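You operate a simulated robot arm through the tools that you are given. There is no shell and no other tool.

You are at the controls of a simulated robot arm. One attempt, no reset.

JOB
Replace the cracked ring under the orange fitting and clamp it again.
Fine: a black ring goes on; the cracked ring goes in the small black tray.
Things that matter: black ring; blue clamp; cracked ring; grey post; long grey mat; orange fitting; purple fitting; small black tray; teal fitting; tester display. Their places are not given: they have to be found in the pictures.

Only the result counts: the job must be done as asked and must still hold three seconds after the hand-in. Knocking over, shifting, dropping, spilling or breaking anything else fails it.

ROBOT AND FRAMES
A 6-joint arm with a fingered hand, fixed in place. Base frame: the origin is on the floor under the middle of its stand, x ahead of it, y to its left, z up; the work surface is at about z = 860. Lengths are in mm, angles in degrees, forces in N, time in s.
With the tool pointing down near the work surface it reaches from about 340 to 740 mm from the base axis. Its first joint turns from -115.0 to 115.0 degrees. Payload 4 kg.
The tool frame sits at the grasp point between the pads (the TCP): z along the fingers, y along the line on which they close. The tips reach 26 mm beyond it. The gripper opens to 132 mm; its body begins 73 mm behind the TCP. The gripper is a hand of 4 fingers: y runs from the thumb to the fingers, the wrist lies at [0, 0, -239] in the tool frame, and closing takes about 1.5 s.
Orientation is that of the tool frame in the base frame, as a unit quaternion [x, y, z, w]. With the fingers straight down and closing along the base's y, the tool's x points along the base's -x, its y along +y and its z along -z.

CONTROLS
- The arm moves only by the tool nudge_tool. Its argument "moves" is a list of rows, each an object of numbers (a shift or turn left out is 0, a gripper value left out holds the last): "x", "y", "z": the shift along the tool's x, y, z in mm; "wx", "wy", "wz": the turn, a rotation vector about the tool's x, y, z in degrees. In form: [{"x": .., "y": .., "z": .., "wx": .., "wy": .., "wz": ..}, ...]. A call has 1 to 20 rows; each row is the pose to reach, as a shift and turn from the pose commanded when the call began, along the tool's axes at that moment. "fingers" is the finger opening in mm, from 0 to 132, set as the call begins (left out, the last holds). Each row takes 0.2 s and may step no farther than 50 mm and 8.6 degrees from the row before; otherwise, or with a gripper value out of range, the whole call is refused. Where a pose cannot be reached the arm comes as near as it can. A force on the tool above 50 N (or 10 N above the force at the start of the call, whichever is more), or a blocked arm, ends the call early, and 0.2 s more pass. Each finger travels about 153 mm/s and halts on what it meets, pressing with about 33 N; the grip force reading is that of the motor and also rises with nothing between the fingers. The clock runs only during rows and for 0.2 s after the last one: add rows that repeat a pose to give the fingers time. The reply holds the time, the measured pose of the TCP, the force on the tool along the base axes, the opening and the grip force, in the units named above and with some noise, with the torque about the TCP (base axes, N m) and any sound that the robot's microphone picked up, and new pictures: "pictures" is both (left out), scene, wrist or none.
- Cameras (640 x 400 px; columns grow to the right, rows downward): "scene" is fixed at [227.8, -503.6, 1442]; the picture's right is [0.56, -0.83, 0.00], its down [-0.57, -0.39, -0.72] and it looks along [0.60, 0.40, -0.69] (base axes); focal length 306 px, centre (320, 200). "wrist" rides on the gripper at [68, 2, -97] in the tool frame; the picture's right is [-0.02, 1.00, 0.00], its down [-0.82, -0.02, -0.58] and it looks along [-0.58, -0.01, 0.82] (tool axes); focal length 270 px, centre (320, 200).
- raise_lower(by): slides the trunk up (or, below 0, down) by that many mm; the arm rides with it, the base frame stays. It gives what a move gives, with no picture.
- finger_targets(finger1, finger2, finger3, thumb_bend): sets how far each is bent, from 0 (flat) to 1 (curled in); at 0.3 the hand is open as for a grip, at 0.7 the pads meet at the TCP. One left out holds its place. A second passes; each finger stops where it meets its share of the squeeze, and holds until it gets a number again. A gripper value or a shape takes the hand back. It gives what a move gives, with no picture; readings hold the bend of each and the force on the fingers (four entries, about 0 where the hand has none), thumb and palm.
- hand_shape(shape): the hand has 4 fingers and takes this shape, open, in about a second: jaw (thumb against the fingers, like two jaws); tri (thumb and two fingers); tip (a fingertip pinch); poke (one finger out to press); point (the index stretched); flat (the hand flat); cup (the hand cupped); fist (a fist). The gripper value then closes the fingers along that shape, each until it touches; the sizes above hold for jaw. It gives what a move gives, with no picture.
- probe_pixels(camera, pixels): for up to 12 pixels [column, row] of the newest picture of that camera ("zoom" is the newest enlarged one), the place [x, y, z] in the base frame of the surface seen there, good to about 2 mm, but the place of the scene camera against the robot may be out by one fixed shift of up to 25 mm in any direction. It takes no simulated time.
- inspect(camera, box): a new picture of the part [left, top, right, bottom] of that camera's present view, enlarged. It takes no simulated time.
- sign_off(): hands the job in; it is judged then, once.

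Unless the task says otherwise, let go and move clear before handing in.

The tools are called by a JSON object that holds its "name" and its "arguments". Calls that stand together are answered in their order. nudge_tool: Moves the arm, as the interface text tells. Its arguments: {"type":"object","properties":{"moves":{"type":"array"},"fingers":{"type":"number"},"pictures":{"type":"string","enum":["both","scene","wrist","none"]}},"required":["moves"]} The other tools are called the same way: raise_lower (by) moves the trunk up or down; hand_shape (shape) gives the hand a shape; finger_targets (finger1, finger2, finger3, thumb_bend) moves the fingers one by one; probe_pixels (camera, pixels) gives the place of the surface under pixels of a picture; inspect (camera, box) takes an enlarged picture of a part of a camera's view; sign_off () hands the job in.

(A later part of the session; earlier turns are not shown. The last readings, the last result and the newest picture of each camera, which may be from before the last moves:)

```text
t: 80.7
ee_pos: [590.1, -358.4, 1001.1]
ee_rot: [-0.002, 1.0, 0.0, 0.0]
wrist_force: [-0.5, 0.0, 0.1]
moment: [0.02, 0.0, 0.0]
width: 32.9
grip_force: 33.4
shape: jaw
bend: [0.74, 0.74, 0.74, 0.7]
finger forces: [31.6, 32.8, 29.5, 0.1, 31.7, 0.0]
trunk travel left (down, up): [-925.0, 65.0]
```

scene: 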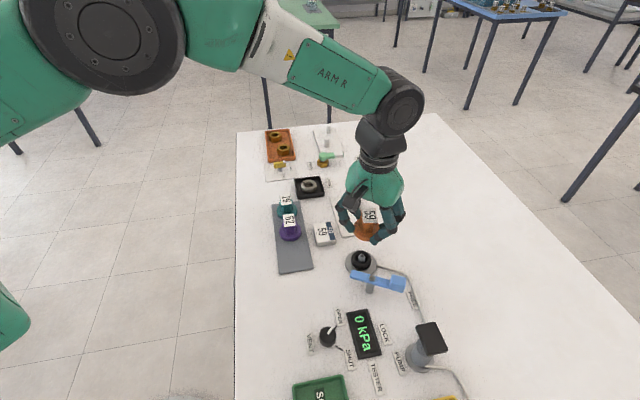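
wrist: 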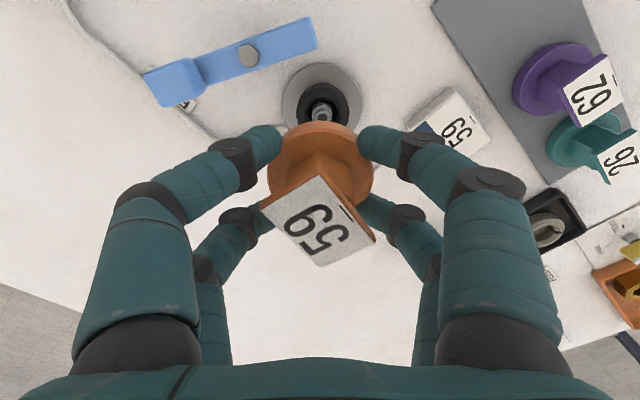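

The fitting has turned about 12° clockwise in the grip compared with the start, and its axis is roughly (589,-357.5) against the spigot at (590.7,-356). I'll turn the hand 12° back, trim, and lower to just above the spigot.

{"name": "nudge_tool", "arguments": {"moves": [{"x": -0.8, "y": 0.6, "wz": -6}, {"x": -1.6, "y": 1.3, "wz": -12}, {"x": -1.6, "y": 1.3, "z": 25, "wz": -12}, {"x": -1.6, "y": 1.3, "z": 50, "wz": -12}, {"x": -1.6, "y": 1.3, "z": 68, "wz": -12}, {"x": -1.6, "y": 1.3, "z": 72, "wz": -12}, {"x": -1.6, "y": 1.3, "z": 72, "wz": -12}]}}

{"name": "inspect", "arguments": {"camera": "wrist", "box": [220, 50, 420, 230]}}

{"name": "inspect", "arguments": {"camera": "scene", "box": [335, 225, 395, 275]}}

```text
t: 82.3
ee_pos: [591.2, -356.6, 929.3]
ee_rot: [-0.105, 0.994, 0.0, -0.001]
wrist_force: [-0.2, -0.2, -0.5]
moment: [0.0, 0.0, 0.04]
width: 33.2
grip_force: 33.4
shape: jaw
bend: [0.74, 0.74, 0.74, 0.7]
finger forces: [31.8, 32.8, 29.7, 0.0, 31.7, 0.1]
trunk travel left (down, up): [-925.0, 65.0]
```

scene: 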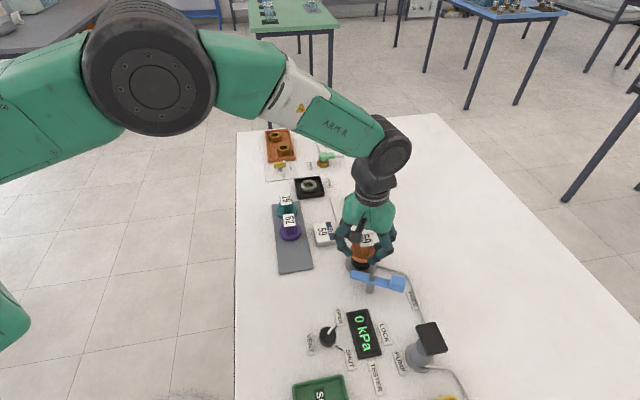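
wrist: 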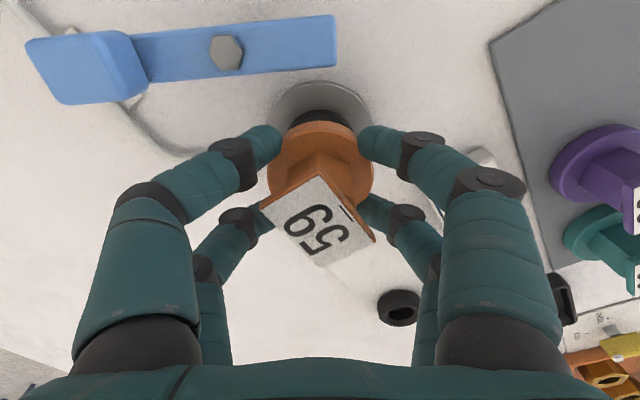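

```text
2.22 times, centred on (320, 140) of wrist
```

zoom: 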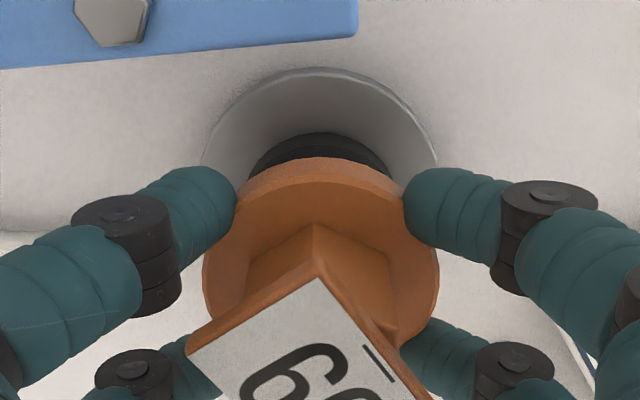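

```text
8.00 times, centred on (365, 250) of scene
```

zoom: 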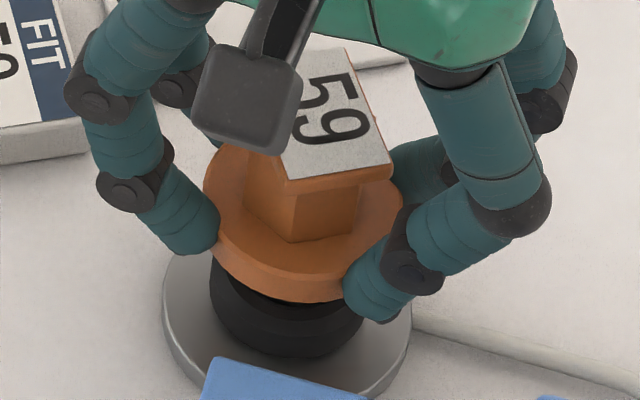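

I'll probe the flange and ring edges in this scene zoom and the wrist view to quantify the remaining offset.

{"name": "probe_pixels", "arguments": {"camera": "zoom", "pixels": [[212, 200], [398, 205], [300, 285], [300, 297], [220, 300], [355, 305], [285, 345], [170, 290], [408, 300], [287, 170], [385, 170], [335, 120]]}}

{"name": "probe_pixels", "arguments": {"camera": "wrist", "pixels": [[320, 122], [320, 126], [320, 114], [270, 168], [371, 168], [297, 116], [345, 116], [270, 110], [371, 110], [320, 84], [319, 172], [264, 208]]}}

```text
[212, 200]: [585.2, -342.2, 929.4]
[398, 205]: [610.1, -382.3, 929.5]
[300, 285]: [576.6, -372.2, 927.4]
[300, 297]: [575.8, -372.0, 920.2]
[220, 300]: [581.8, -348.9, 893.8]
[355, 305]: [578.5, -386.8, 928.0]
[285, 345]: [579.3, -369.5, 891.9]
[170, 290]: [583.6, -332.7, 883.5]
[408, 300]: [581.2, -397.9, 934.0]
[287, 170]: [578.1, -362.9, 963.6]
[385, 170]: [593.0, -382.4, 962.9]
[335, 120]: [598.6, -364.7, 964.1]
```

```text
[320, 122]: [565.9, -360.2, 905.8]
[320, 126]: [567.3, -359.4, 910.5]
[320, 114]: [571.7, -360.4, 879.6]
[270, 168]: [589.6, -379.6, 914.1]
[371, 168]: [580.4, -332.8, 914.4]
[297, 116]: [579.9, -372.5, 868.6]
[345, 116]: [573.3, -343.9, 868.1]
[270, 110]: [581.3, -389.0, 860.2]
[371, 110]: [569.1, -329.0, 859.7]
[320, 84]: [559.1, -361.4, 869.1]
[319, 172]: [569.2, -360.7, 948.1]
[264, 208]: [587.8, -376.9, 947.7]
```

Taking the perspective shift into account, the flange is within about 1 mm of the spigot axis. I'll lower slowly in small steps and watch for side forces.

{"name": "nudge_tool", "arguments": {"moves": [{"z": 2.5}, {"z": 5}, {"z": 7}, {"z": 9}, {"z": 11}], "pictures": "none"}}

```text
t: 83.5
ee_pos: [591.0, -355.7, 918.2]
ee_rot: [-0.106, 0.994, 0.0, 0.0]
wrist_force: [-0.4, 0.5, 0.2]
moment: [0.04, 0.0, -0.01]
width: 33.1
grip_force: 33.1
shape: jaw
bend: [0.74, 0.74, 0.74, 0.7]
finger forces: [31.9, 32.9, 29.7, 0.0, 31.8, 0.0]
trunk travel left (down, up): [-925.0, 65.0]
```

The flange bottom is now just below the spigot's nose with no force, so the bore is engaging. I'll continue down.

{"name": "nudge_tool", "arguments": {"moves": [{"z": 1.5}, {"z": 3}, {"z": 4}], "pictures": "both"}}

{"name": "inspect", "arguments": {"camera": "scene", "box": [335, 225, 395, 275]}}

```text
t: 84.3
ee_pos: [592.8, -356.3, 913.7]
ee_rot: [-0.105, 0.994, 0.0, 0.0]
wrist_force: [0.0, -0.2, -0.8]
moment: [0.0, 0.02, 0.01]
width: 33.2
grip_force: 33.7
shape: jaw
bend: [0.74, 0.74, 0.74, 0.7]
finger forces: [31.8, 33.0, 29.7, 0.0, 31.7, 0.0]
trunk travel left (down, up): [-925.0, 65.0]
```

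scene: 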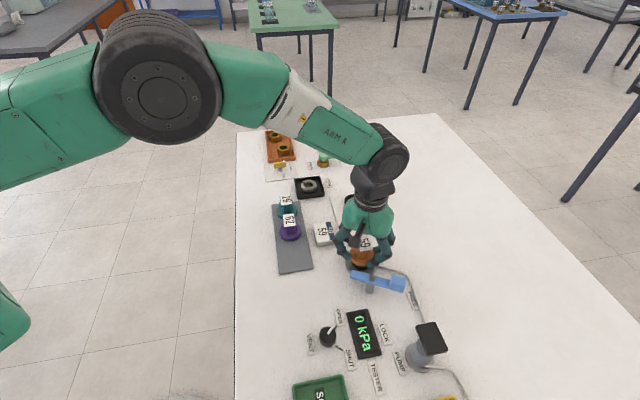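
wrist: 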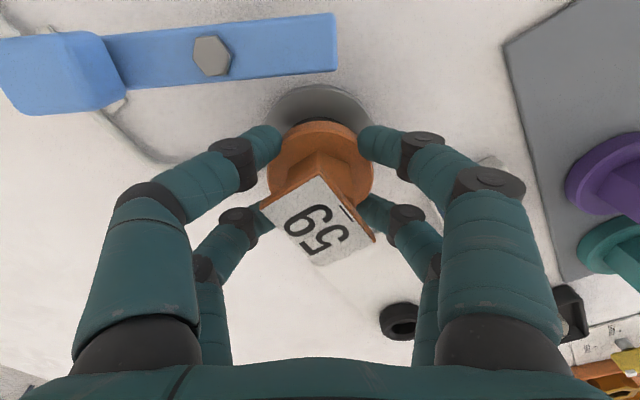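

```text
8.00 times, centred on (365, 250) of scene
```

zoom: 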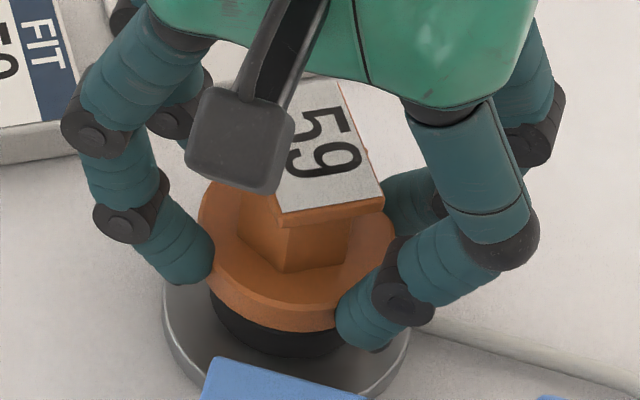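

The flange is almost on the ring and looks concentric. I'll lower the last millimetres to contact.

{"name": "nudge_tool", "arguments": {"moves": [{"z": 0.8}, {"z": 1.6}, {"z": 1.6}], "pictures": "none"}}

```text
t: 85.1
ee_pos: [592.1, -355.2, 913.4]
ee_rot: [-0.105, 0.994, 0.001, 0.0]
wrist_force: [-0.7, -0.4, 0.4]
moment: [-0.01, 0.01, 0.02]
width: 33.0
grip_force: 32.9
shape: jaw
bend: [0.74, 0.74, 0.74, 0.7]
finger forces: [31.8, 32.9, 29.6, 0.0, 31.8, 0.1]
trunk travel left (down, up): [-925.0, 65.0]
```

{"name": "nudge_tool", "arguments": {"moves": [{"z": 0.7}, {"z": 1.4}, {"z": 1.4}], "pictures": "none"}}

```text
t: 85.9
ee_pos: [593.0, -357.0, 911.9]
ee_rot: [-0.105, 0.994, 0.001, 0.0]
wrist_force: [0.6, 0.0, -0.8]
moment: [-0.01, 0.01, 0.01]
width: 32.9
grip_force: 33.2
shape: jaw
bend: [0.74, 0.74, 0.74, 0.7]
finger forces: [31.8, 32.9, 29.7, 0.0, 31.8, 0.1]
trunk travel left (down, up): [-925.0, 65.0]
```

{"name": "nudge_tool", "arguments": {"moves": [{"z": 0.7}, {"z": 1.4}, {"z": 1.4}], "pictures": "both"}}

{"name": "inspect", "arguments": {"camera": "scene", "box": [335, 225, 395, 275]}}

{"name": "inspect", "arguments": {"camera": "wrist", "box": [240, 70, 400, 190]}}

```text
t: 86.7
ee_pos: [592.1, -355.8, 911.1]
ee_rot: [-0.105, 0.994, -0.001, 0.001]
wrist_force: [0.5, 0.7, 1.6]
moment: [-0.02, 0.01, -0.01]
width: 33.2
grip_force: 32.8
shape: jaw
bend: [0.74, 0.74, 0.74, 0.7]
finger forces: [31.9, 33.0, 29.7, 0.0, 31.8, 0.0]
trunk travel left (down, up): [-925.0, 65.0]
```

scene: 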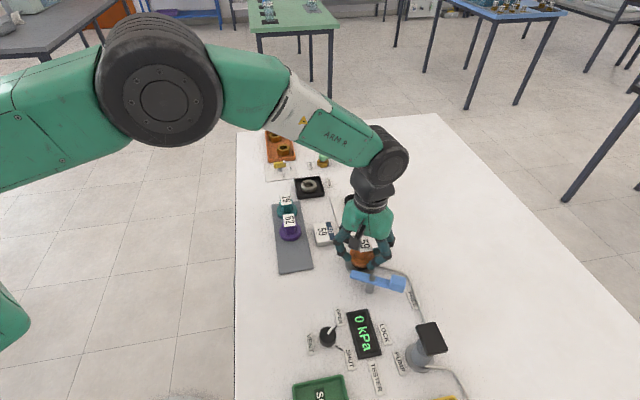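
wrist: 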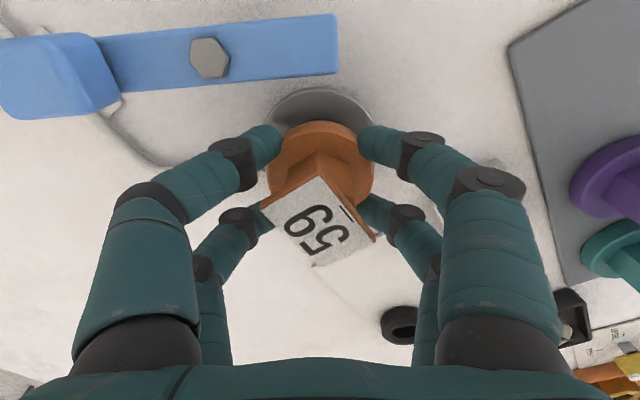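

```text
8.00 times, centred on (365, 250) of scene
```

zoom: 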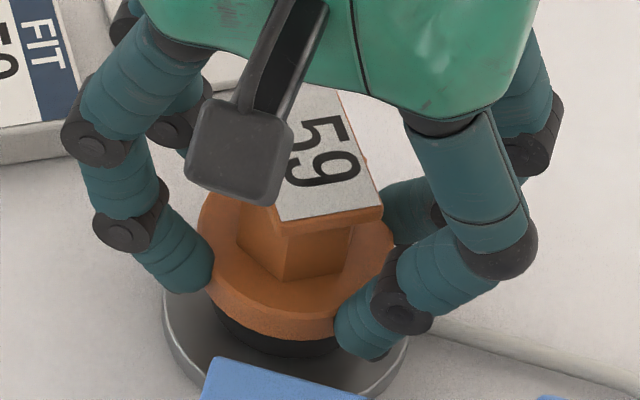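

```text
3.33 times, centred on (320, 130) of wrist
```

zoom: 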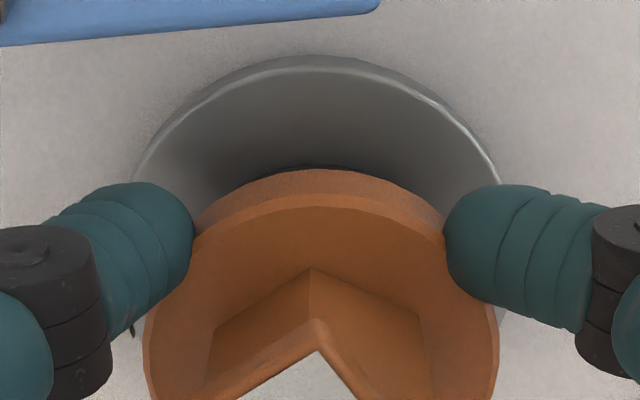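

Contact is starting (Fz 1.6 N). I'll lower a touch more to confirm the seat.

{"name": "nudge_tool", "arguments": {"moves": [{"z": 0.7}, {"z": 1.2}, {"z": 1.2}], "pictures": "none"}}

{"name": "probe_pixels", "arguments": {"camera": "wrist", "pixels": [[320, 140], [280, 150], [362, 150], [320, 124], [320, 185], [320, 215]]}}

```text
t: 87.5
ee_pos: [591.9, -356.4, 910.9]
ee_rot: [-0.106, 0.994, -0.001, 0.001]
wrist_force: [0.8, -0.9, 7.5]
moment: [-0.12, 0.04, 0.0]
width: 33.2
grip_force: 33.1
shape: jaw
bend: [0.74, 0.74, 0.74, 0.7]
finger forces: [32.2, 33.0, 30.6, 0.1, 33.0, 0.0]
trunk travel left (down, up): [-925.0, 65.0]
```

```text
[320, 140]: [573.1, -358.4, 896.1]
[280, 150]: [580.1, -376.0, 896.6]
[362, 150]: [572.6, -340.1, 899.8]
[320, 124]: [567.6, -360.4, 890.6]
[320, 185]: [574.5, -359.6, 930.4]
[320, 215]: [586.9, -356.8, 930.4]
```

Fz is 7.5 N, with the flange top at about 896 and the plate at about 930.4, the same heights as at the start, so it is seated. I'll ease off and open.

{"name": "nudge_tool", "arguments": {"moves": [{"z": -0.9}, {"z": -0.9}], "pictures": "none"}}

{"name": "nudge_tool", "arguments": {"moves": [{"z": 0}, {"z": 0}, {"z": 0}, {"z": 0}], "fingers": 54}}

{"name": "inspect", "arguments": {"camera": "scene", "box": [335, 225, 395, 275]}}

{"name": "inspect", "arguments": {"camera": "wrist", "box": [240, 70, 400, 190]}}

```text
t: 88.1
ee_pos: [590.9, -355.6, 910.0]
ee_rot: [-0.105, 0.994, -0.001, 0.001]
wrist_force: [4.0, -2.0, 8.3]
moment: [-0.1, -0.04, 0.03]
width: 33.2
grip_force: 33.1
shape: jaw
bend: [0.74, 0.74, 0.74, 0.7]
finger forces: [31.5, 33.4, 31.9, 0.0, 32.8, 0.0]
trunk travel left (down, up): [-925.0, 65.0]
```

```text
t: 89.1
ee_pos: [590.3, -355.1, 909.7]
ee_rot: [-0.106, 0.994, 0.0, 0.0]
wrist_force: [0.1, 0.0, 0.0]
moment: [0.01, 0.0, -0.04]
width: 53.6
grip_force: 0.1
shape: jaw
bend: [0.73, 0.73, 0.73, 0.7]
finger forces: [0.1, 0.0, 0.1, 0.1, 0.0, 0.0]
trunk travel left (down, up): [-925.0, 65.0]
```

scene: 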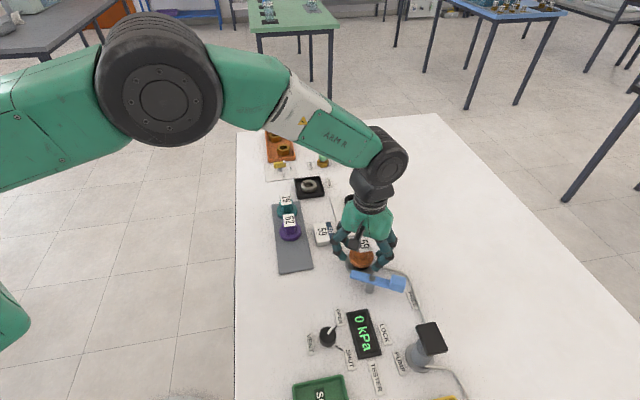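
wrist: 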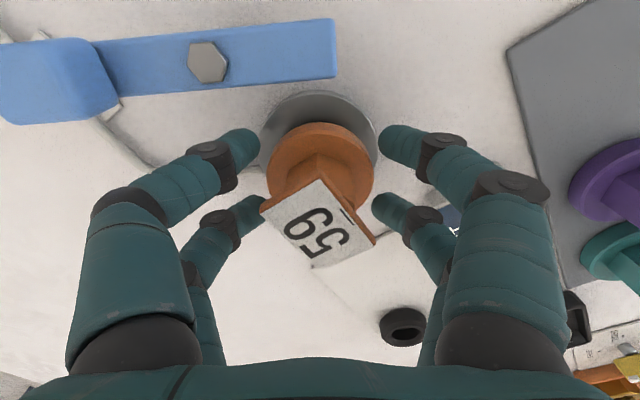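

```text
8.00 times, centred on (365, 250) of scene
```

zoom: 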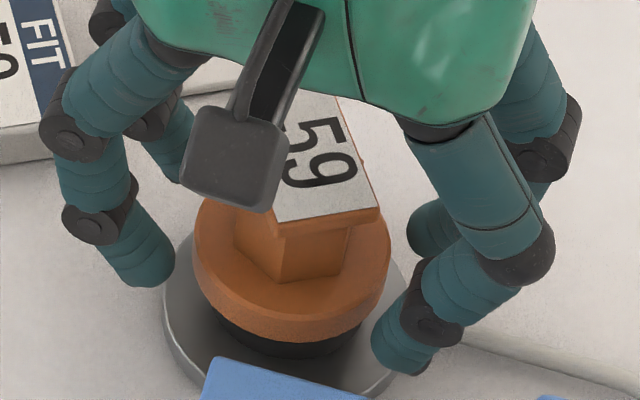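

```text
3.33 times, centred on (320, 130) of wrist
```

zoom: 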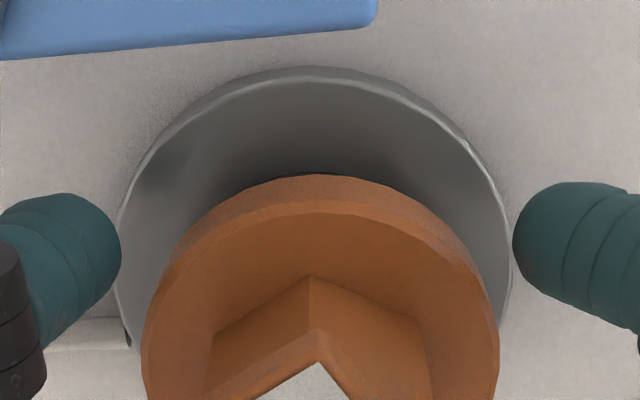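

Released; the fitting stays on the ring. I'll rise straight up, turn the yaw back to normal, and check concentricity and level from above.

{"name": "nudge_tool", "arguments": {"moves": [{"z": -8}, {"z": -35}, {"z": -65}, {"z": -92}, {"z": -92, "wz": 6}, {"z": -92, "wz": 12.1}, {"z": -92, "wz": 12.1}]}}

{"name": "inspect", "arguments": {"camera": "wrist", "box": [260, 50, 380, 170]}}

{"name": "inspect", "arguments": {"camera": "scene", "box": [330, 230, 430, 310]}}

```text
t: 90.7
ee_pos: [592.3, -355.6, 1003.7]
ee_rot: [0.0, 1.0, 0.0, -0.001]
wrist_force: [-0.3, 0.9, 0.5]
moment: [0.02, 0.03, 0.01]
width: 53.6
grip_force: 0.1
shape: jaw
bend: [0.73, 0.73, 0.73, 0.7]
finger forces: [0.0, 0.1, 0.0, 0.0, 0.0, 0.0]
trunk travel left (down, up): [-925.0, 65.0]
```

scene: 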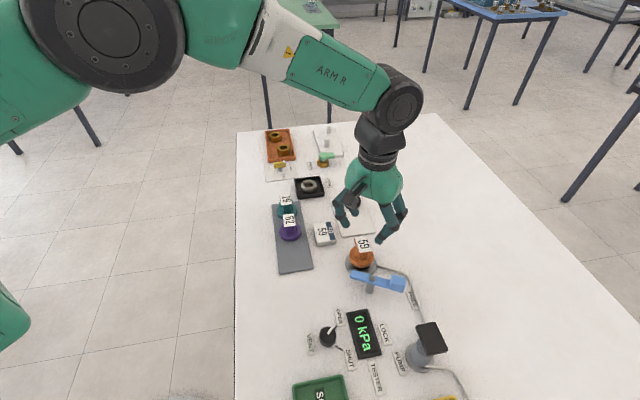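
wrist: 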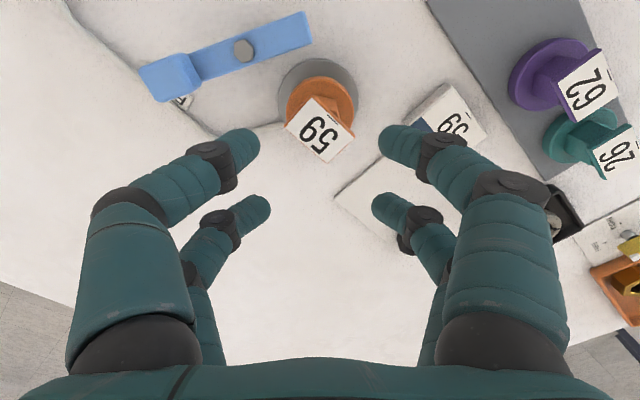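

```text
3.33 times, centred on (320, 110) of wrist
```

zoom: 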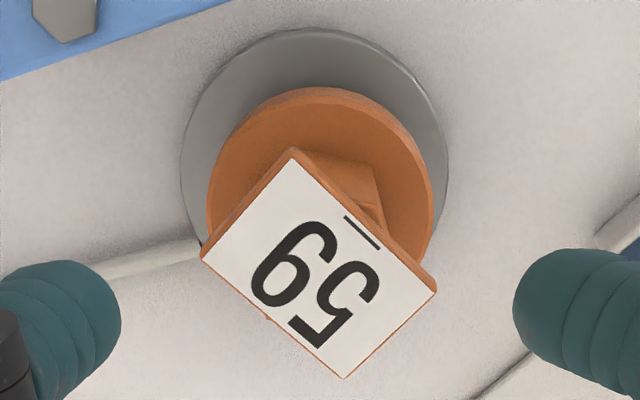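

```text
5.00 times, centred on (380, 270) of scene
```

zoom: 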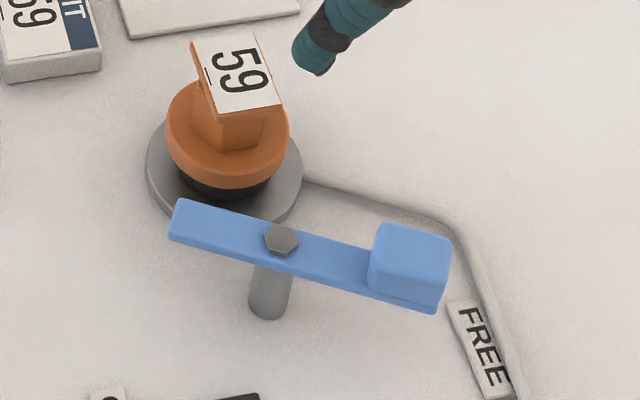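

The orientation matches the original, and the flange looks concentric with the base to about 1 mm. I'll probe to confirm the level and centre.

{"name": "probe_pixels", "arguments": {"camera": "zoom", "pixels": [[281, 240], [395, 258], [180, 222], [430, 292]]}}

{"name": "probe_pixels", "arguments": {"camera": "wrist", "pixels": [[312, 98], [352, 137], [287, 128], [327, 161], [319, 128], [320, 78], [288, 108], [352, 108], [165, 78], [243, 50], [308, 25]]}}

```text
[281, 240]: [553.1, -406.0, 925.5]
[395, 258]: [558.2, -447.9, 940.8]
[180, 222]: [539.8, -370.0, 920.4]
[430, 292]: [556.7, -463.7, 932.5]
```

```text
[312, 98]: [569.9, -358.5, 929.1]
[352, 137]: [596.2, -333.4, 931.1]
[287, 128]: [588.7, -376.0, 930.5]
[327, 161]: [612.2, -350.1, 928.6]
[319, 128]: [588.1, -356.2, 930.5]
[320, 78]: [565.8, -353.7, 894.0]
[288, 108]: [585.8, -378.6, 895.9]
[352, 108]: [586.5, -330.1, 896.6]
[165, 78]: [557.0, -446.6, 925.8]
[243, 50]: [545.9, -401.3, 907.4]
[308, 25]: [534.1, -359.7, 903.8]
```

The fitting is level and centred at (591.7,-354.5), within about 1 mm. The clamp handle is at about 284° and must return to about 224°. I'll first push the bar's far end clockwise from its -x side, so I close the hand and move there at height.

{"name": "nudge_tool", "arguments": {"moves": [{"x": 34, "y": -6}, {"x": 68, "y": -12}, {"x": 101, "y": -17.4}, {"x": 101, "y": -17.4}, {"x": 101, "y": -17.4, "z": 30}, {"x": 101, "y": -17.4, "z": 60}, {"x": 101, "y": -17.4, "z": 75}, {"x": 101, "y": -17.4, "z": 82}, {"x": 101, "y": -17.4, "z": 82}], "fingers": 0}}

{"name": "inspect", "arguments": {"camera": "wrist", "box": [220, 100, 420, 280]}}

{"name": "inspect", "arguments": {"camera": "scene", "box": [320, 230, 440, 320]}}

```text
t: 92.7
ee_pos: [488.5, -371.5, 918.1]
ee_rot: [0.0, 1.0, 0.0, 0.0]
wrist_force: [0.2, 0.0, -0.9]
moment: [0.01, 0.0, 0.01]
width: 0.0
grip_force: 33.1
shape: jaw
bend: [0.63, 0.64, 0.64, 0.7]
finger forces: [0.1, 0.0, 0.0, 0.0, 0.1, 0.1]
trunk travel left (down, up): [-925.0, 65.0]
```

scene: 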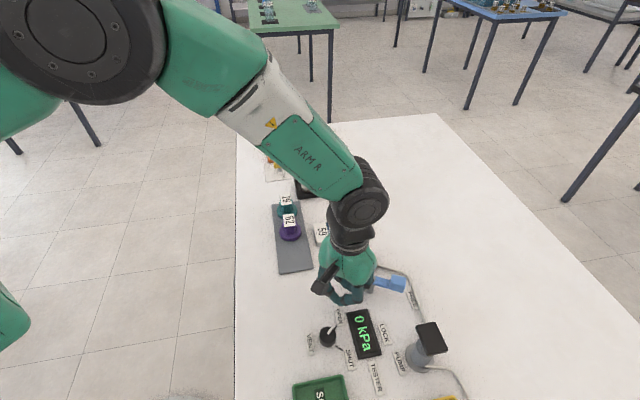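
wrist: 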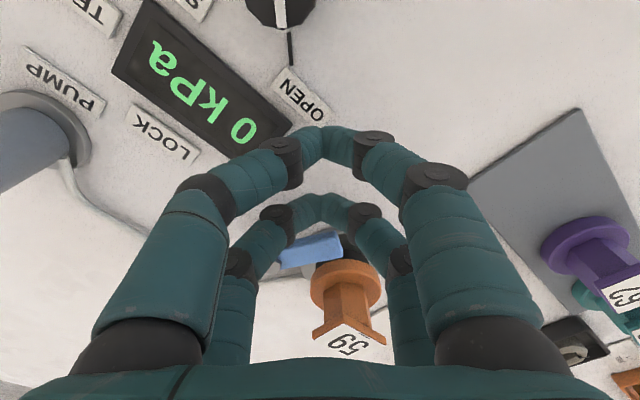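

```text
2.22 times, centred on (320, 190) of wrist
```

zoom: 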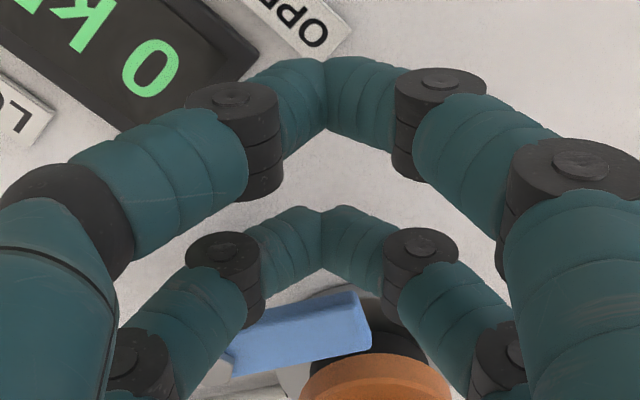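

```text
4.44 times, centred on (380, 275) of scene
```

zoom: 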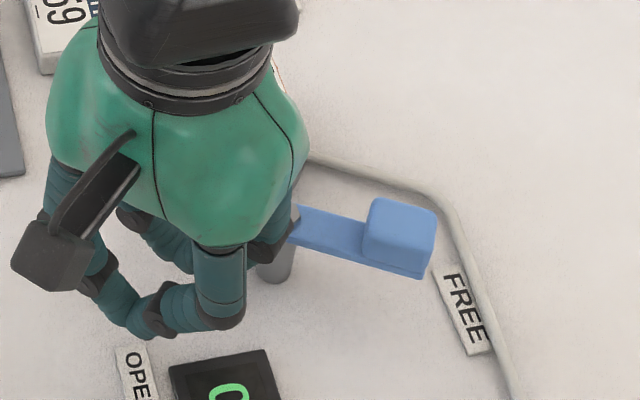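

I'm positioned behind the bar's far end. I'll push it clockwise in small steps to about 80° first.

{"name": "nudge_tool", "arguments": {"moves": [{"x": -5, "y": 0.5}, {"x": -10.1, "y": 0.9}, {"x": -12.9, "y": 3}, {"x": -15.8, "y": 5.2}, {"x": -18.9, "y": 7}, {"x": -22, "y": 8.6}, {"x": -25.3, "y": 9.8}, {"x": -25.3, "y": 9.8}, {"x": -25.3, "y": 9.8}]}}

{"name": "inspect", "arguments": {"camera": "wrist", "box": [220, 100, 420, 280]}}

{"name": "inspect", "arguments": {"camera": "scene", "box": [320, 230, 440, 320]}}

```text
t: 94.7
ee_pos: [516.1, -361.7, 920.5]
ee_rot: [-0.001, 1.0, 0.0, 0.0]
wrist_force: [-1.3, -0.3, 0.8]
moment: [0.0, -0.01, -0.06]
width: 0.0
grip_force: 33.2
shape: jaw
bend: [0.63, 0.64, 0.64, 0.7]
finger forces: [0.0, 0.1, 0.1, 0.0, 0.1, 0.0]
trunk travel left (down, up): [-925.0, 65.0]
```

scene: 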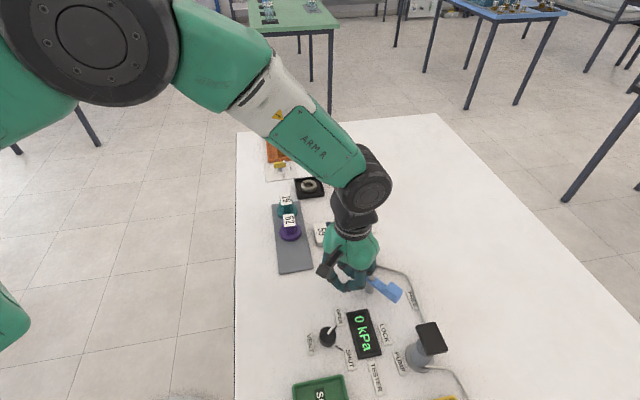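
wrist: 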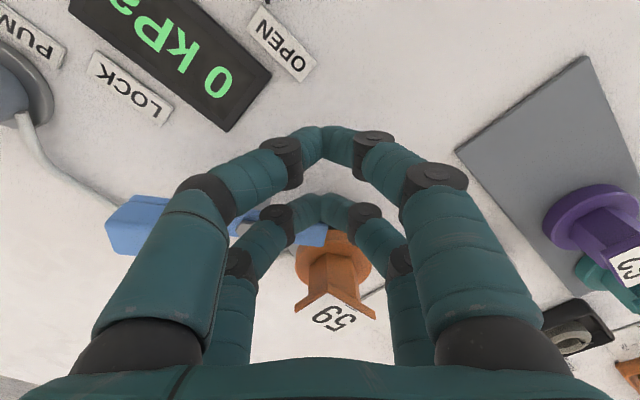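

```text
2.22 times, centred on (320, 190) of wrist
```

zoom: 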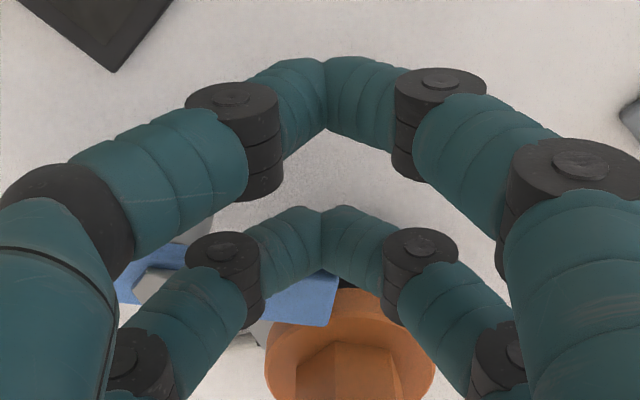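

```text
4.44 times, centred on (380, 275) of scene
```

zoom: 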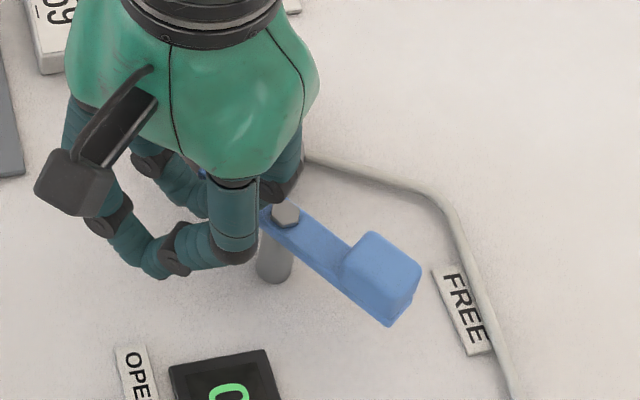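

The bar is at about 80°. I'll continue to roughly 63°, just before its end reaches the flange edge.

{"name": "nudge_tool", "arguments": {"moves": [{"x": -3.4, "y": 0.9}, {"x": -6.9, "y": 1.5}, {"x": -10, "y": 1.8}, {"x": -12, "y": 1.9}, {"x": -12, "y": 1.9}, {"x": -12, "y": 1.9}]}}

{"name": "inspect", "arguments": {"camera": "wrist", "box": [220, 100, 420, 280]}}

{"name": "inspect", "arguments": {"camera": "scene", "box": [320, 230, 440, 320]}}

```text
t: 96.1
ee_pos: [528.1, -362.1, 920.1]
ee_rot: [0.0, 1.0, -0.001, 0.0]
wrist_force: [0.4, -0.5, 1.2]
moment: [0.01, -0.02, 0.0]
width: 0.0
grip_force: 32.8
shape: jaw
bend: [0.63, 0.64, 0.64, 0.7]
finger forces: [0.0, 0.1, 0.0, 0.0, 0.1, 0.0]
trunk travel left (down, up): [-925.0, 65.0]
```

scene: 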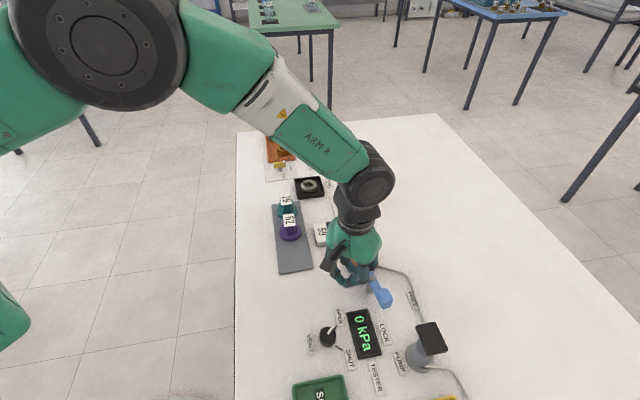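
wrist: 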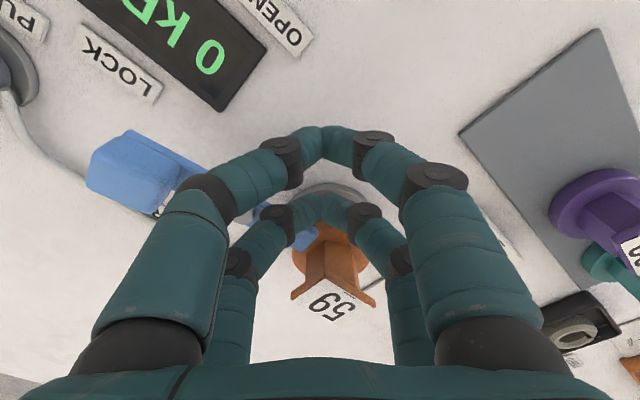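

```text
2.22 times, centred on (320, 190) of wrist
```

zoom: 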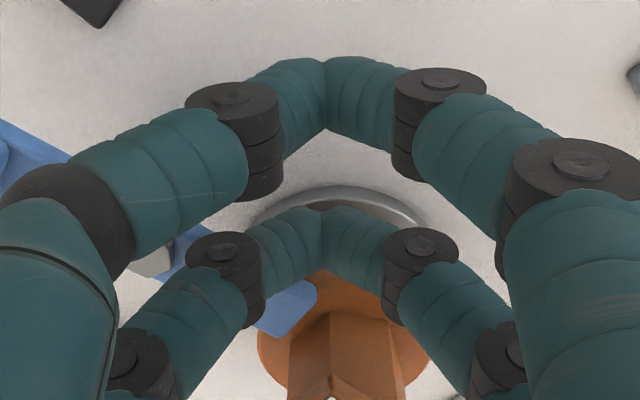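

```text
4.44 times, centred on (380, 275) of scene
```

zoom: 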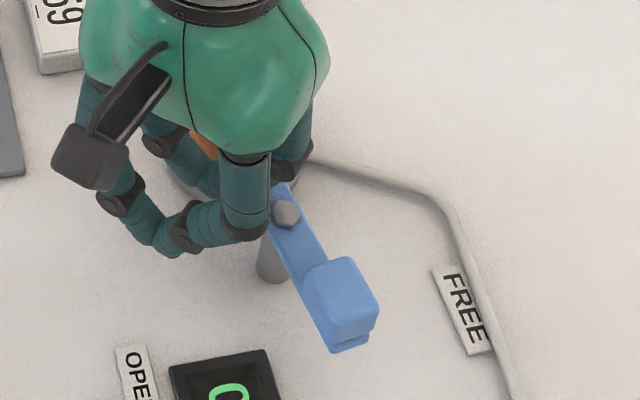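

The bar end has swung over the flange edge freely. I'll probe the handle to get the current angle.

{"name": "probe_pixels", "arguments": {"camera": "wrist", "pixels": [[140, 165], [110, 168], [160, 190], [130, 140], [175, 175], [305, 235], [318, 232], [285, 240]]}}

{"name": "probe_pixels", "arguments": {"camera": "zoom", "pixels": [[340, 290], [285, 212], [320, 300], [365, 280], [345, 270], [350, 335], [290, 190]]}}

```text
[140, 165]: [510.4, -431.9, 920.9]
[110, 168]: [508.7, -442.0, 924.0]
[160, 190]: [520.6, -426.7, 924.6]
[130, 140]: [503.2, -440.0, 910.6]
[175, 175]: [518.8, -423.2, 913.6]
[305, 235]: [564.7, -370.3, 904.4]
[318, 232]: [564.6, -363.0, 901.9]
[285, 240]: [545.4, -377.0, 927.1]
```

```text
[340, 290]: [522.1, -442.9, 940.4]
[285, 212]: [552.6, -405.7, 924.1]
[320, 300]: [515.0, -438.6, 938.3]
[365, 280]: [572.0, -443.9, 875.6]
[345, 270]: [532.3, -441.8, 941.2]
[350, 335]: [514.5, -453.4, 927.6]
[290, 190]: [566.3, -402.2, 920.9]
```

The handle is at roughly 233–237°, so about 10° remain. I'll shift the contact closer to the pivot, to stay clear of the flange and plate, and push the rest gently.

{"name": "nudge_tool", "arguments": {"moves": [{"x": 6, "y": 0}, {"x": 6, "y": -7.5}, {"x": 3, "y": -7.5}, {"x": 1, "y": -7.6}, {"x": -1, "y": -7.7}, {"x": -2.5, "y": -7.9}, {"x": -4, "y": -8}, {"x": -4, "y": -8}]}}

{"name": "inspect", "arguments": {"camera": "scene", "box": [320, 230, 440, 320]}}

{"name": "inspect", "arguments": {"camera": "wrist", "box": [220, 100, 420, 280]}}

```text
t: 97.9
ee_pos: [529.3, -368.5, 921.8]
ee_rot: [0.0, 1.0, -0.001, 0.0]
wrist_force: [-14.6, 7.0, 9.1]
moment: [-0.06, 0.05, -0.02]
width: 0.1
grip_force: 33.1
shape: jaw
bend: [0.63, 0.63, 0.66, 0.7]
finger forces: [0.0, 0.1, 0.1, 0.0, 0.1, 0.1]
trunk travel left (down, up): [-925.0, 65.0]
```

scene: 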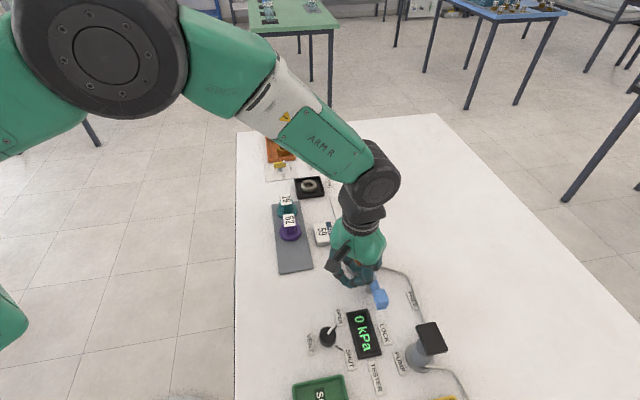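
wrist: 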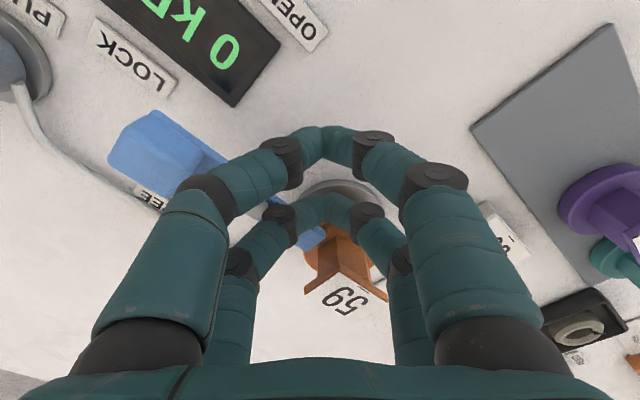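

```text
4.44 times, centred on (380, 275) of scene
```

zoom: 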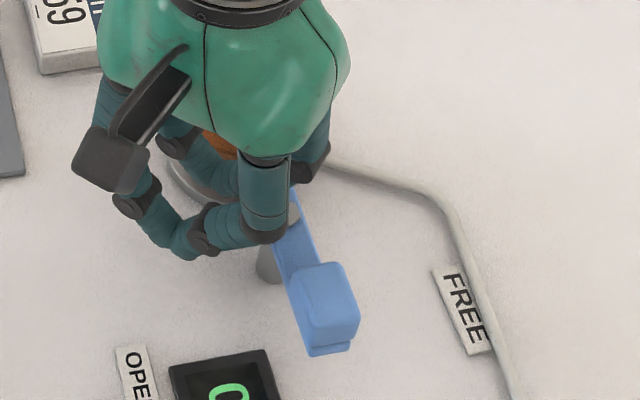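

```text
2.22 times, centred on (320, 190) of wrist
```

zoom: 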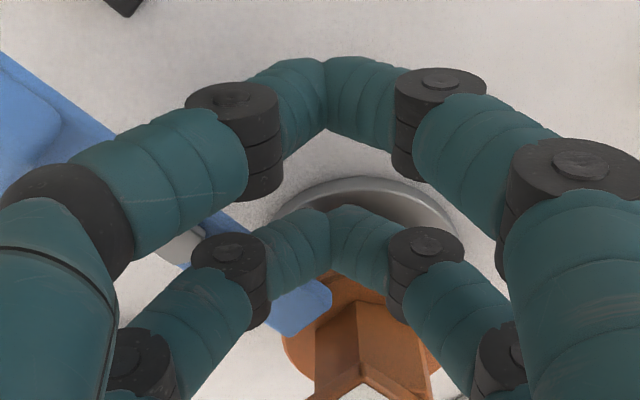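

The force jumped to about 16 N and the bar now points as it did at the start (image angle about 25°, initially about 26°), so it looks to be at its LOCK stop. I'll back off, rise, and inspect.

{"name": "nudge_tool", "arguments": {"moves": [{"x": 3, "y": 1}, {"x": 8, "y": 2}, {"x": 14, "y": 2, "z": -8}, {"x": 18, "y": 2, "z": -40}, {"x": 20, "y": 5, "z": -80}, {"x": 50, "y": 10, "z": -120}, {"x": 58, "y": 10, "z": -142}, {"x": 58, "y": 10, "z": -142}]}}

{"name": "nudge_tool", "arguments": {"moves": [{"x": 0}, {"x": 0}, {"x": 0}, {"x": 0}], "fingers": 132}}

{"name": "inspect", "arguments": {"camera": "wrist", "box": [220, 110, 380, 230]}}

{"name": "inspect", "arguments": {"camera": "scene", "box": [300, 230, 460, 330]}}

```text
refused: row 6 steps farther than a row can; nothing moved
```

```text
t: 98.6
ee_pos: [520.4, -357.8, 921.2]
ee_rot: [-0.001, 1.0, 0.011, -0.011]
wrist_force: [-28.0, 31.3, 19.6]
moment: [-0.09, -0.21, -0.51]
width: 109.1
grip_force: 0.0
shape: jaw
bend: [0.3, 0.3, 0.58, 0.32]
finger forces: [0.0, 0.1, 40.5, 0.1, 7.2, 0.1]
trunk travel left (down, up): [-925.0, 65.0]
stopped in row 3: the force on the tool passed its limit at 54 N (the readings are from after the stop); the commanded pose is now the measured one
```

scene: 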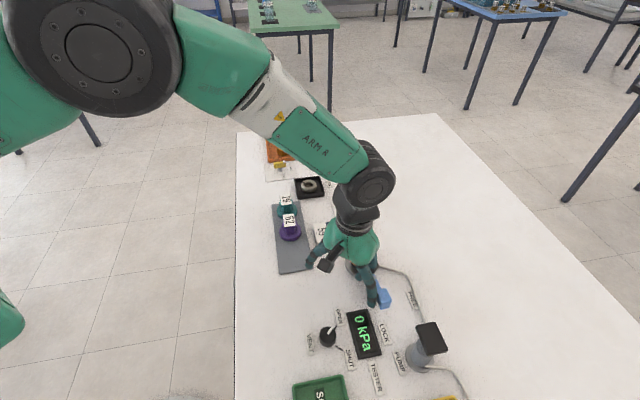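
wrist: 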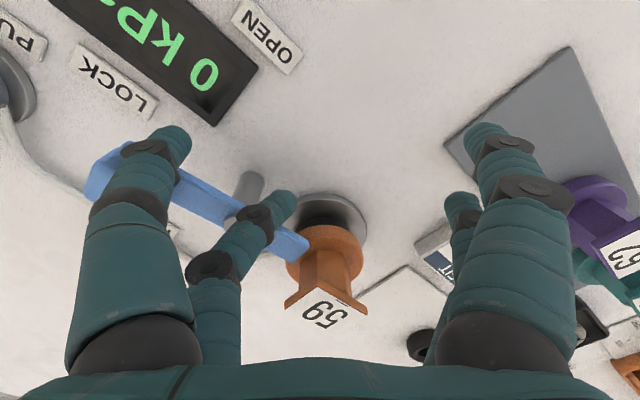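

```text
3.33 times, centred on (300, 170) of wrist
```

zoom: 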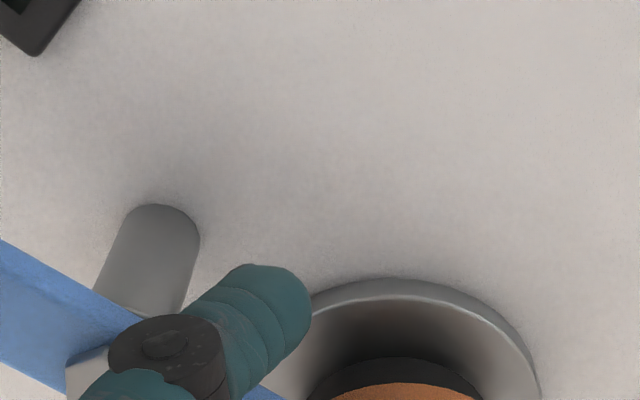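

```text
4.00 times, centred on (380, 280) of scene
```

zoom: 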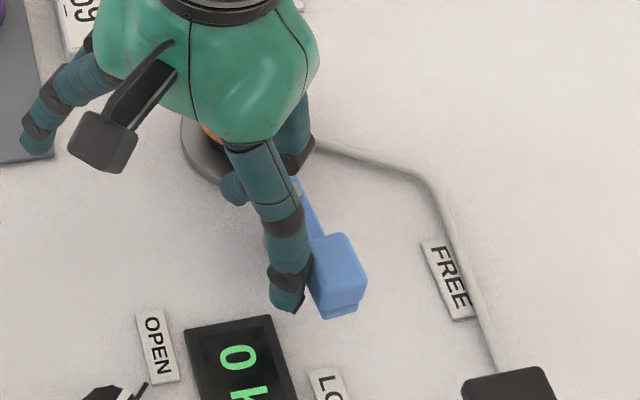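

My mistake: I chained the opening call after a move that was refused, so the fingers opened beside the clamp and finger 3 is pressing on it (40 N). I'll close the fingers again right away to relieve it, without moving the arm.

{"name": "nudge_tool", "arguments": {"moves": [{"z": 0}, {"z": 0}, {"z": 0}, {"z": 0}, {"z": 0}], "fingers": 0}}

```text
t: 99.8
ee_pos: [529.5, -364.7, 918.4]
ee_rot: [0.001, 1.0, 0.006, -0.007]
wrist_force: [0.6, 1.3, 0.1]
moment: [-0.02, -0.01, -0.03]
width: 52.1
grip_force: 32.8
shape: jaw
bend: [0.72, 0.58, 0.7, 0.48]
finger forces: [0.1, 0.0, 0.0, 0.0, 1.5, 0.1]
trunk travel left (down, up): [-925.0, 65.0]
```

scene: 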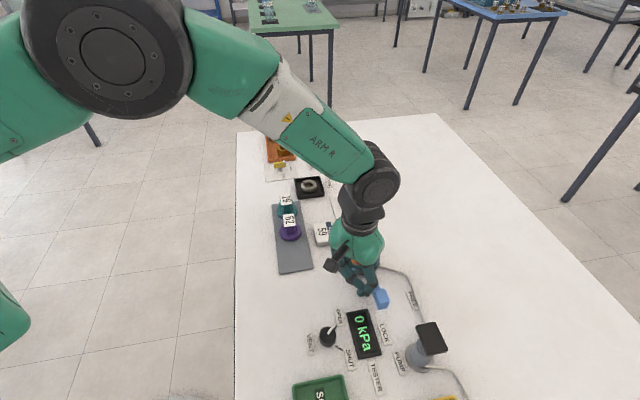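
wrist: 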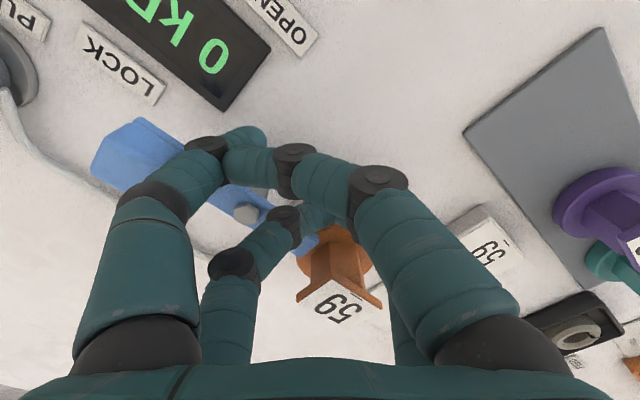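

Forces are back to about zero, but the digits have closed unevenly. I'll look closely at where they are relative to the fitting and the bar before moving.

{"name": "inspect", "arguments": {"camera": "wrist", "box": [200, 110, 400, 270]}}

{"name": "inspect", "arguments": {"camera": "scene", "box": [320, 220, 420, 310]}}

```text
2.50 times, centred on (300, 190) of wrist
```

zoom: 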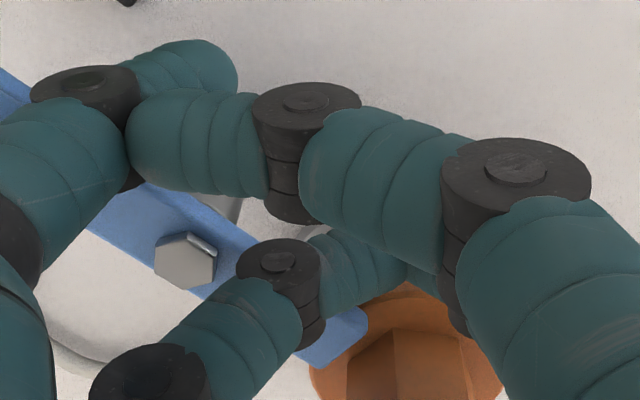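

```text
4.44 times, centred on (370, 265) of scene
```

zoom: 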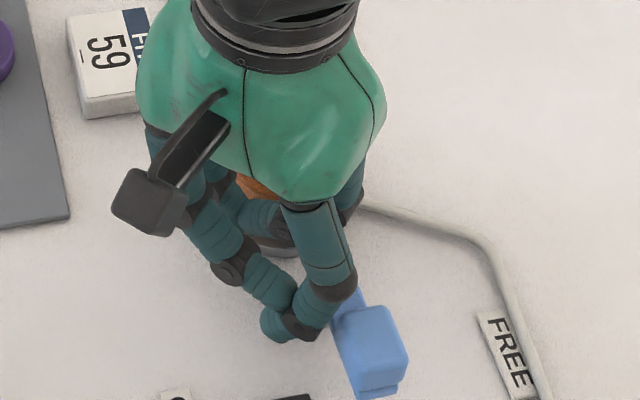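

Finger 3's tip sits beside the bar with its body passing above it, so nothing is hooked under. I'll rise slowly and check the force.

{"name": "nudge_tool", "arguments": {"moves": [{"x": 2, "z": -3}, {"x": 4, "z": -8}, {"x": 5, "z": -15}, {"x": 5, "z": -25}], "pictures": "none"}}

```text
t: 100.8
ee_pos: [524.8, -363.8, 943.7]
ee_rot: [0.001, 1.0, 0.006, -0.007]
wrist_force: [0.2, 0.3, -0.1]
moment: [0.0, 0.0, 0.0]
width: 52.6
grip_force: 33.0
shape: jaw
bend: [0.72, 0.58, 0.7, 0.48]
finger forces: [0.0, 0.0, 0.0, 0.0, 0.0, 0.0]
trunk travel left (down, up): [-925.0, 65.0]
```

No forces while rising. I'll continue up and back to a viewing position, and only then open the hand.

{"name": "nudge_tool", "arguments": {"moves": [{"z": -30}, {"z": -60}, {"x": 15, "z": -90}, {"x": 35, "z": -115}, {"x": 52, "z": -120}, {"x": 52, "z": -120}], "pictures": "none"}}

```text
t: 102.2
ee_pos: [474.4, -365.9, 1063.1]
ee_rot: [0.0, 1.0, 0.006, -0.006]
wrist_force: [-0.4, 0.2, -0.9]
moment: [-0.01, -0.02, 0.01]
width: 52.9
grip_force: 32.4
shape: jaw
bend: [0.72, 0.58, 0.7, 0.48]
finger forces: [0.0, 0.0, 0.0, 0.1, 0.0, 0.1]
trunk travel left (down, up): [-925.0, 65.0]
```

{"name": "nudge_tool", "arguments": {"moves": [{"z": 0}, {"z": 0}, {"z": 0}, {"z": 0}, {"z": 0}], "fingers": 132}}

{"name": "inspect", "arguments": {"camera": "wrist", "box": [220, 120, 380, 220]}}

{"name": "inspect", "arguments": {"camera": "scene", "box": [300, 230, 460, 330]}}

```text
t: 103.4
ee_pos: [474.2, -366.9, 1063.6]
ee_rot: [-0.001, 1.0, 0.006, -0.007]
wrist_force: [-0.5, 0.0, -0.4]
moment: [-0.01, 0.02, -0.02]
width: 131.8
grip_force: 0.0
shape: jaw
bend: [0.3, 0.3, 0.3, 0.3]
finger forces: [0.0, 0.1, 0.0, 0.0, 0.1, 0.0]
trunk travel left (down, up): [-925.0, 65.0]
```

scene: 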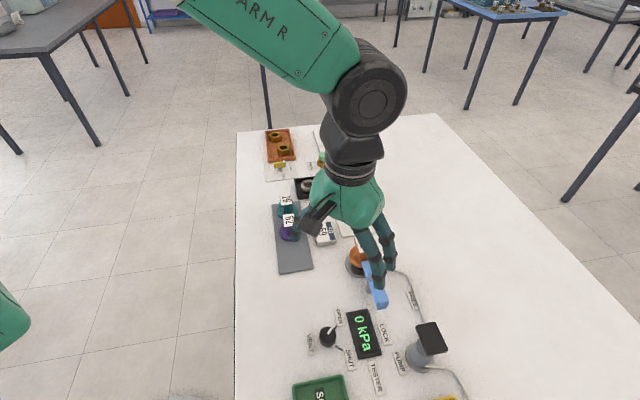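
wrist: 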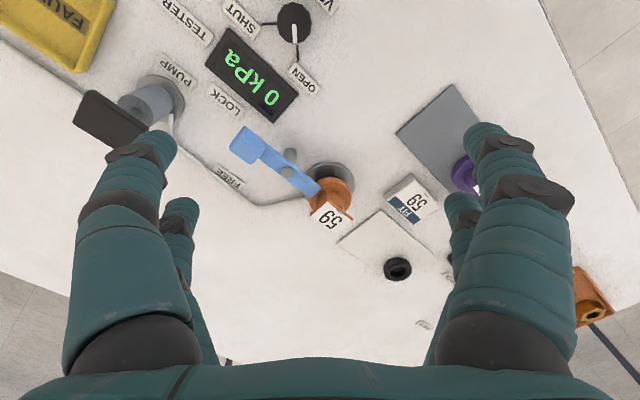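

```text
4.00 times, centred on (300, 170) of wrist
```

zoom: 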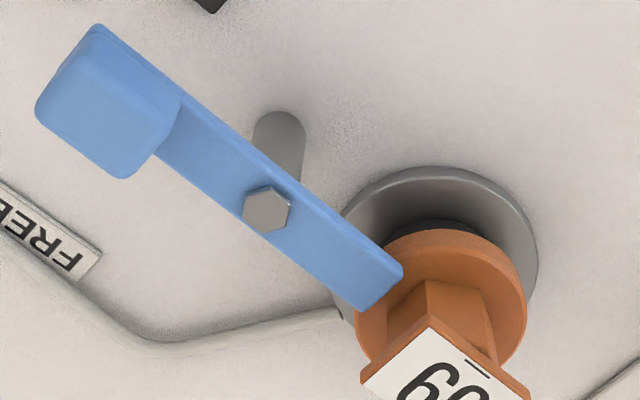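

```text
4.00 times, centred on (380, 280) of scene
```

zoom: 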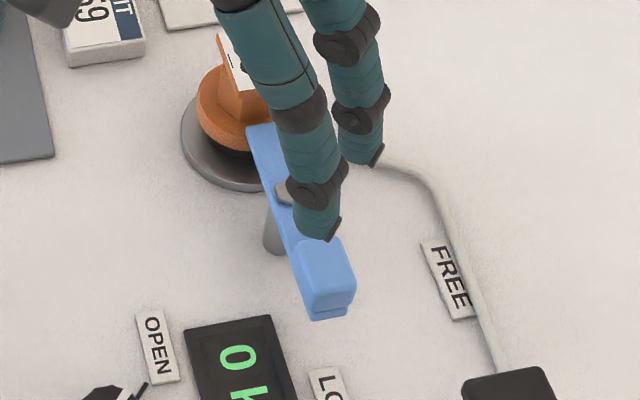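

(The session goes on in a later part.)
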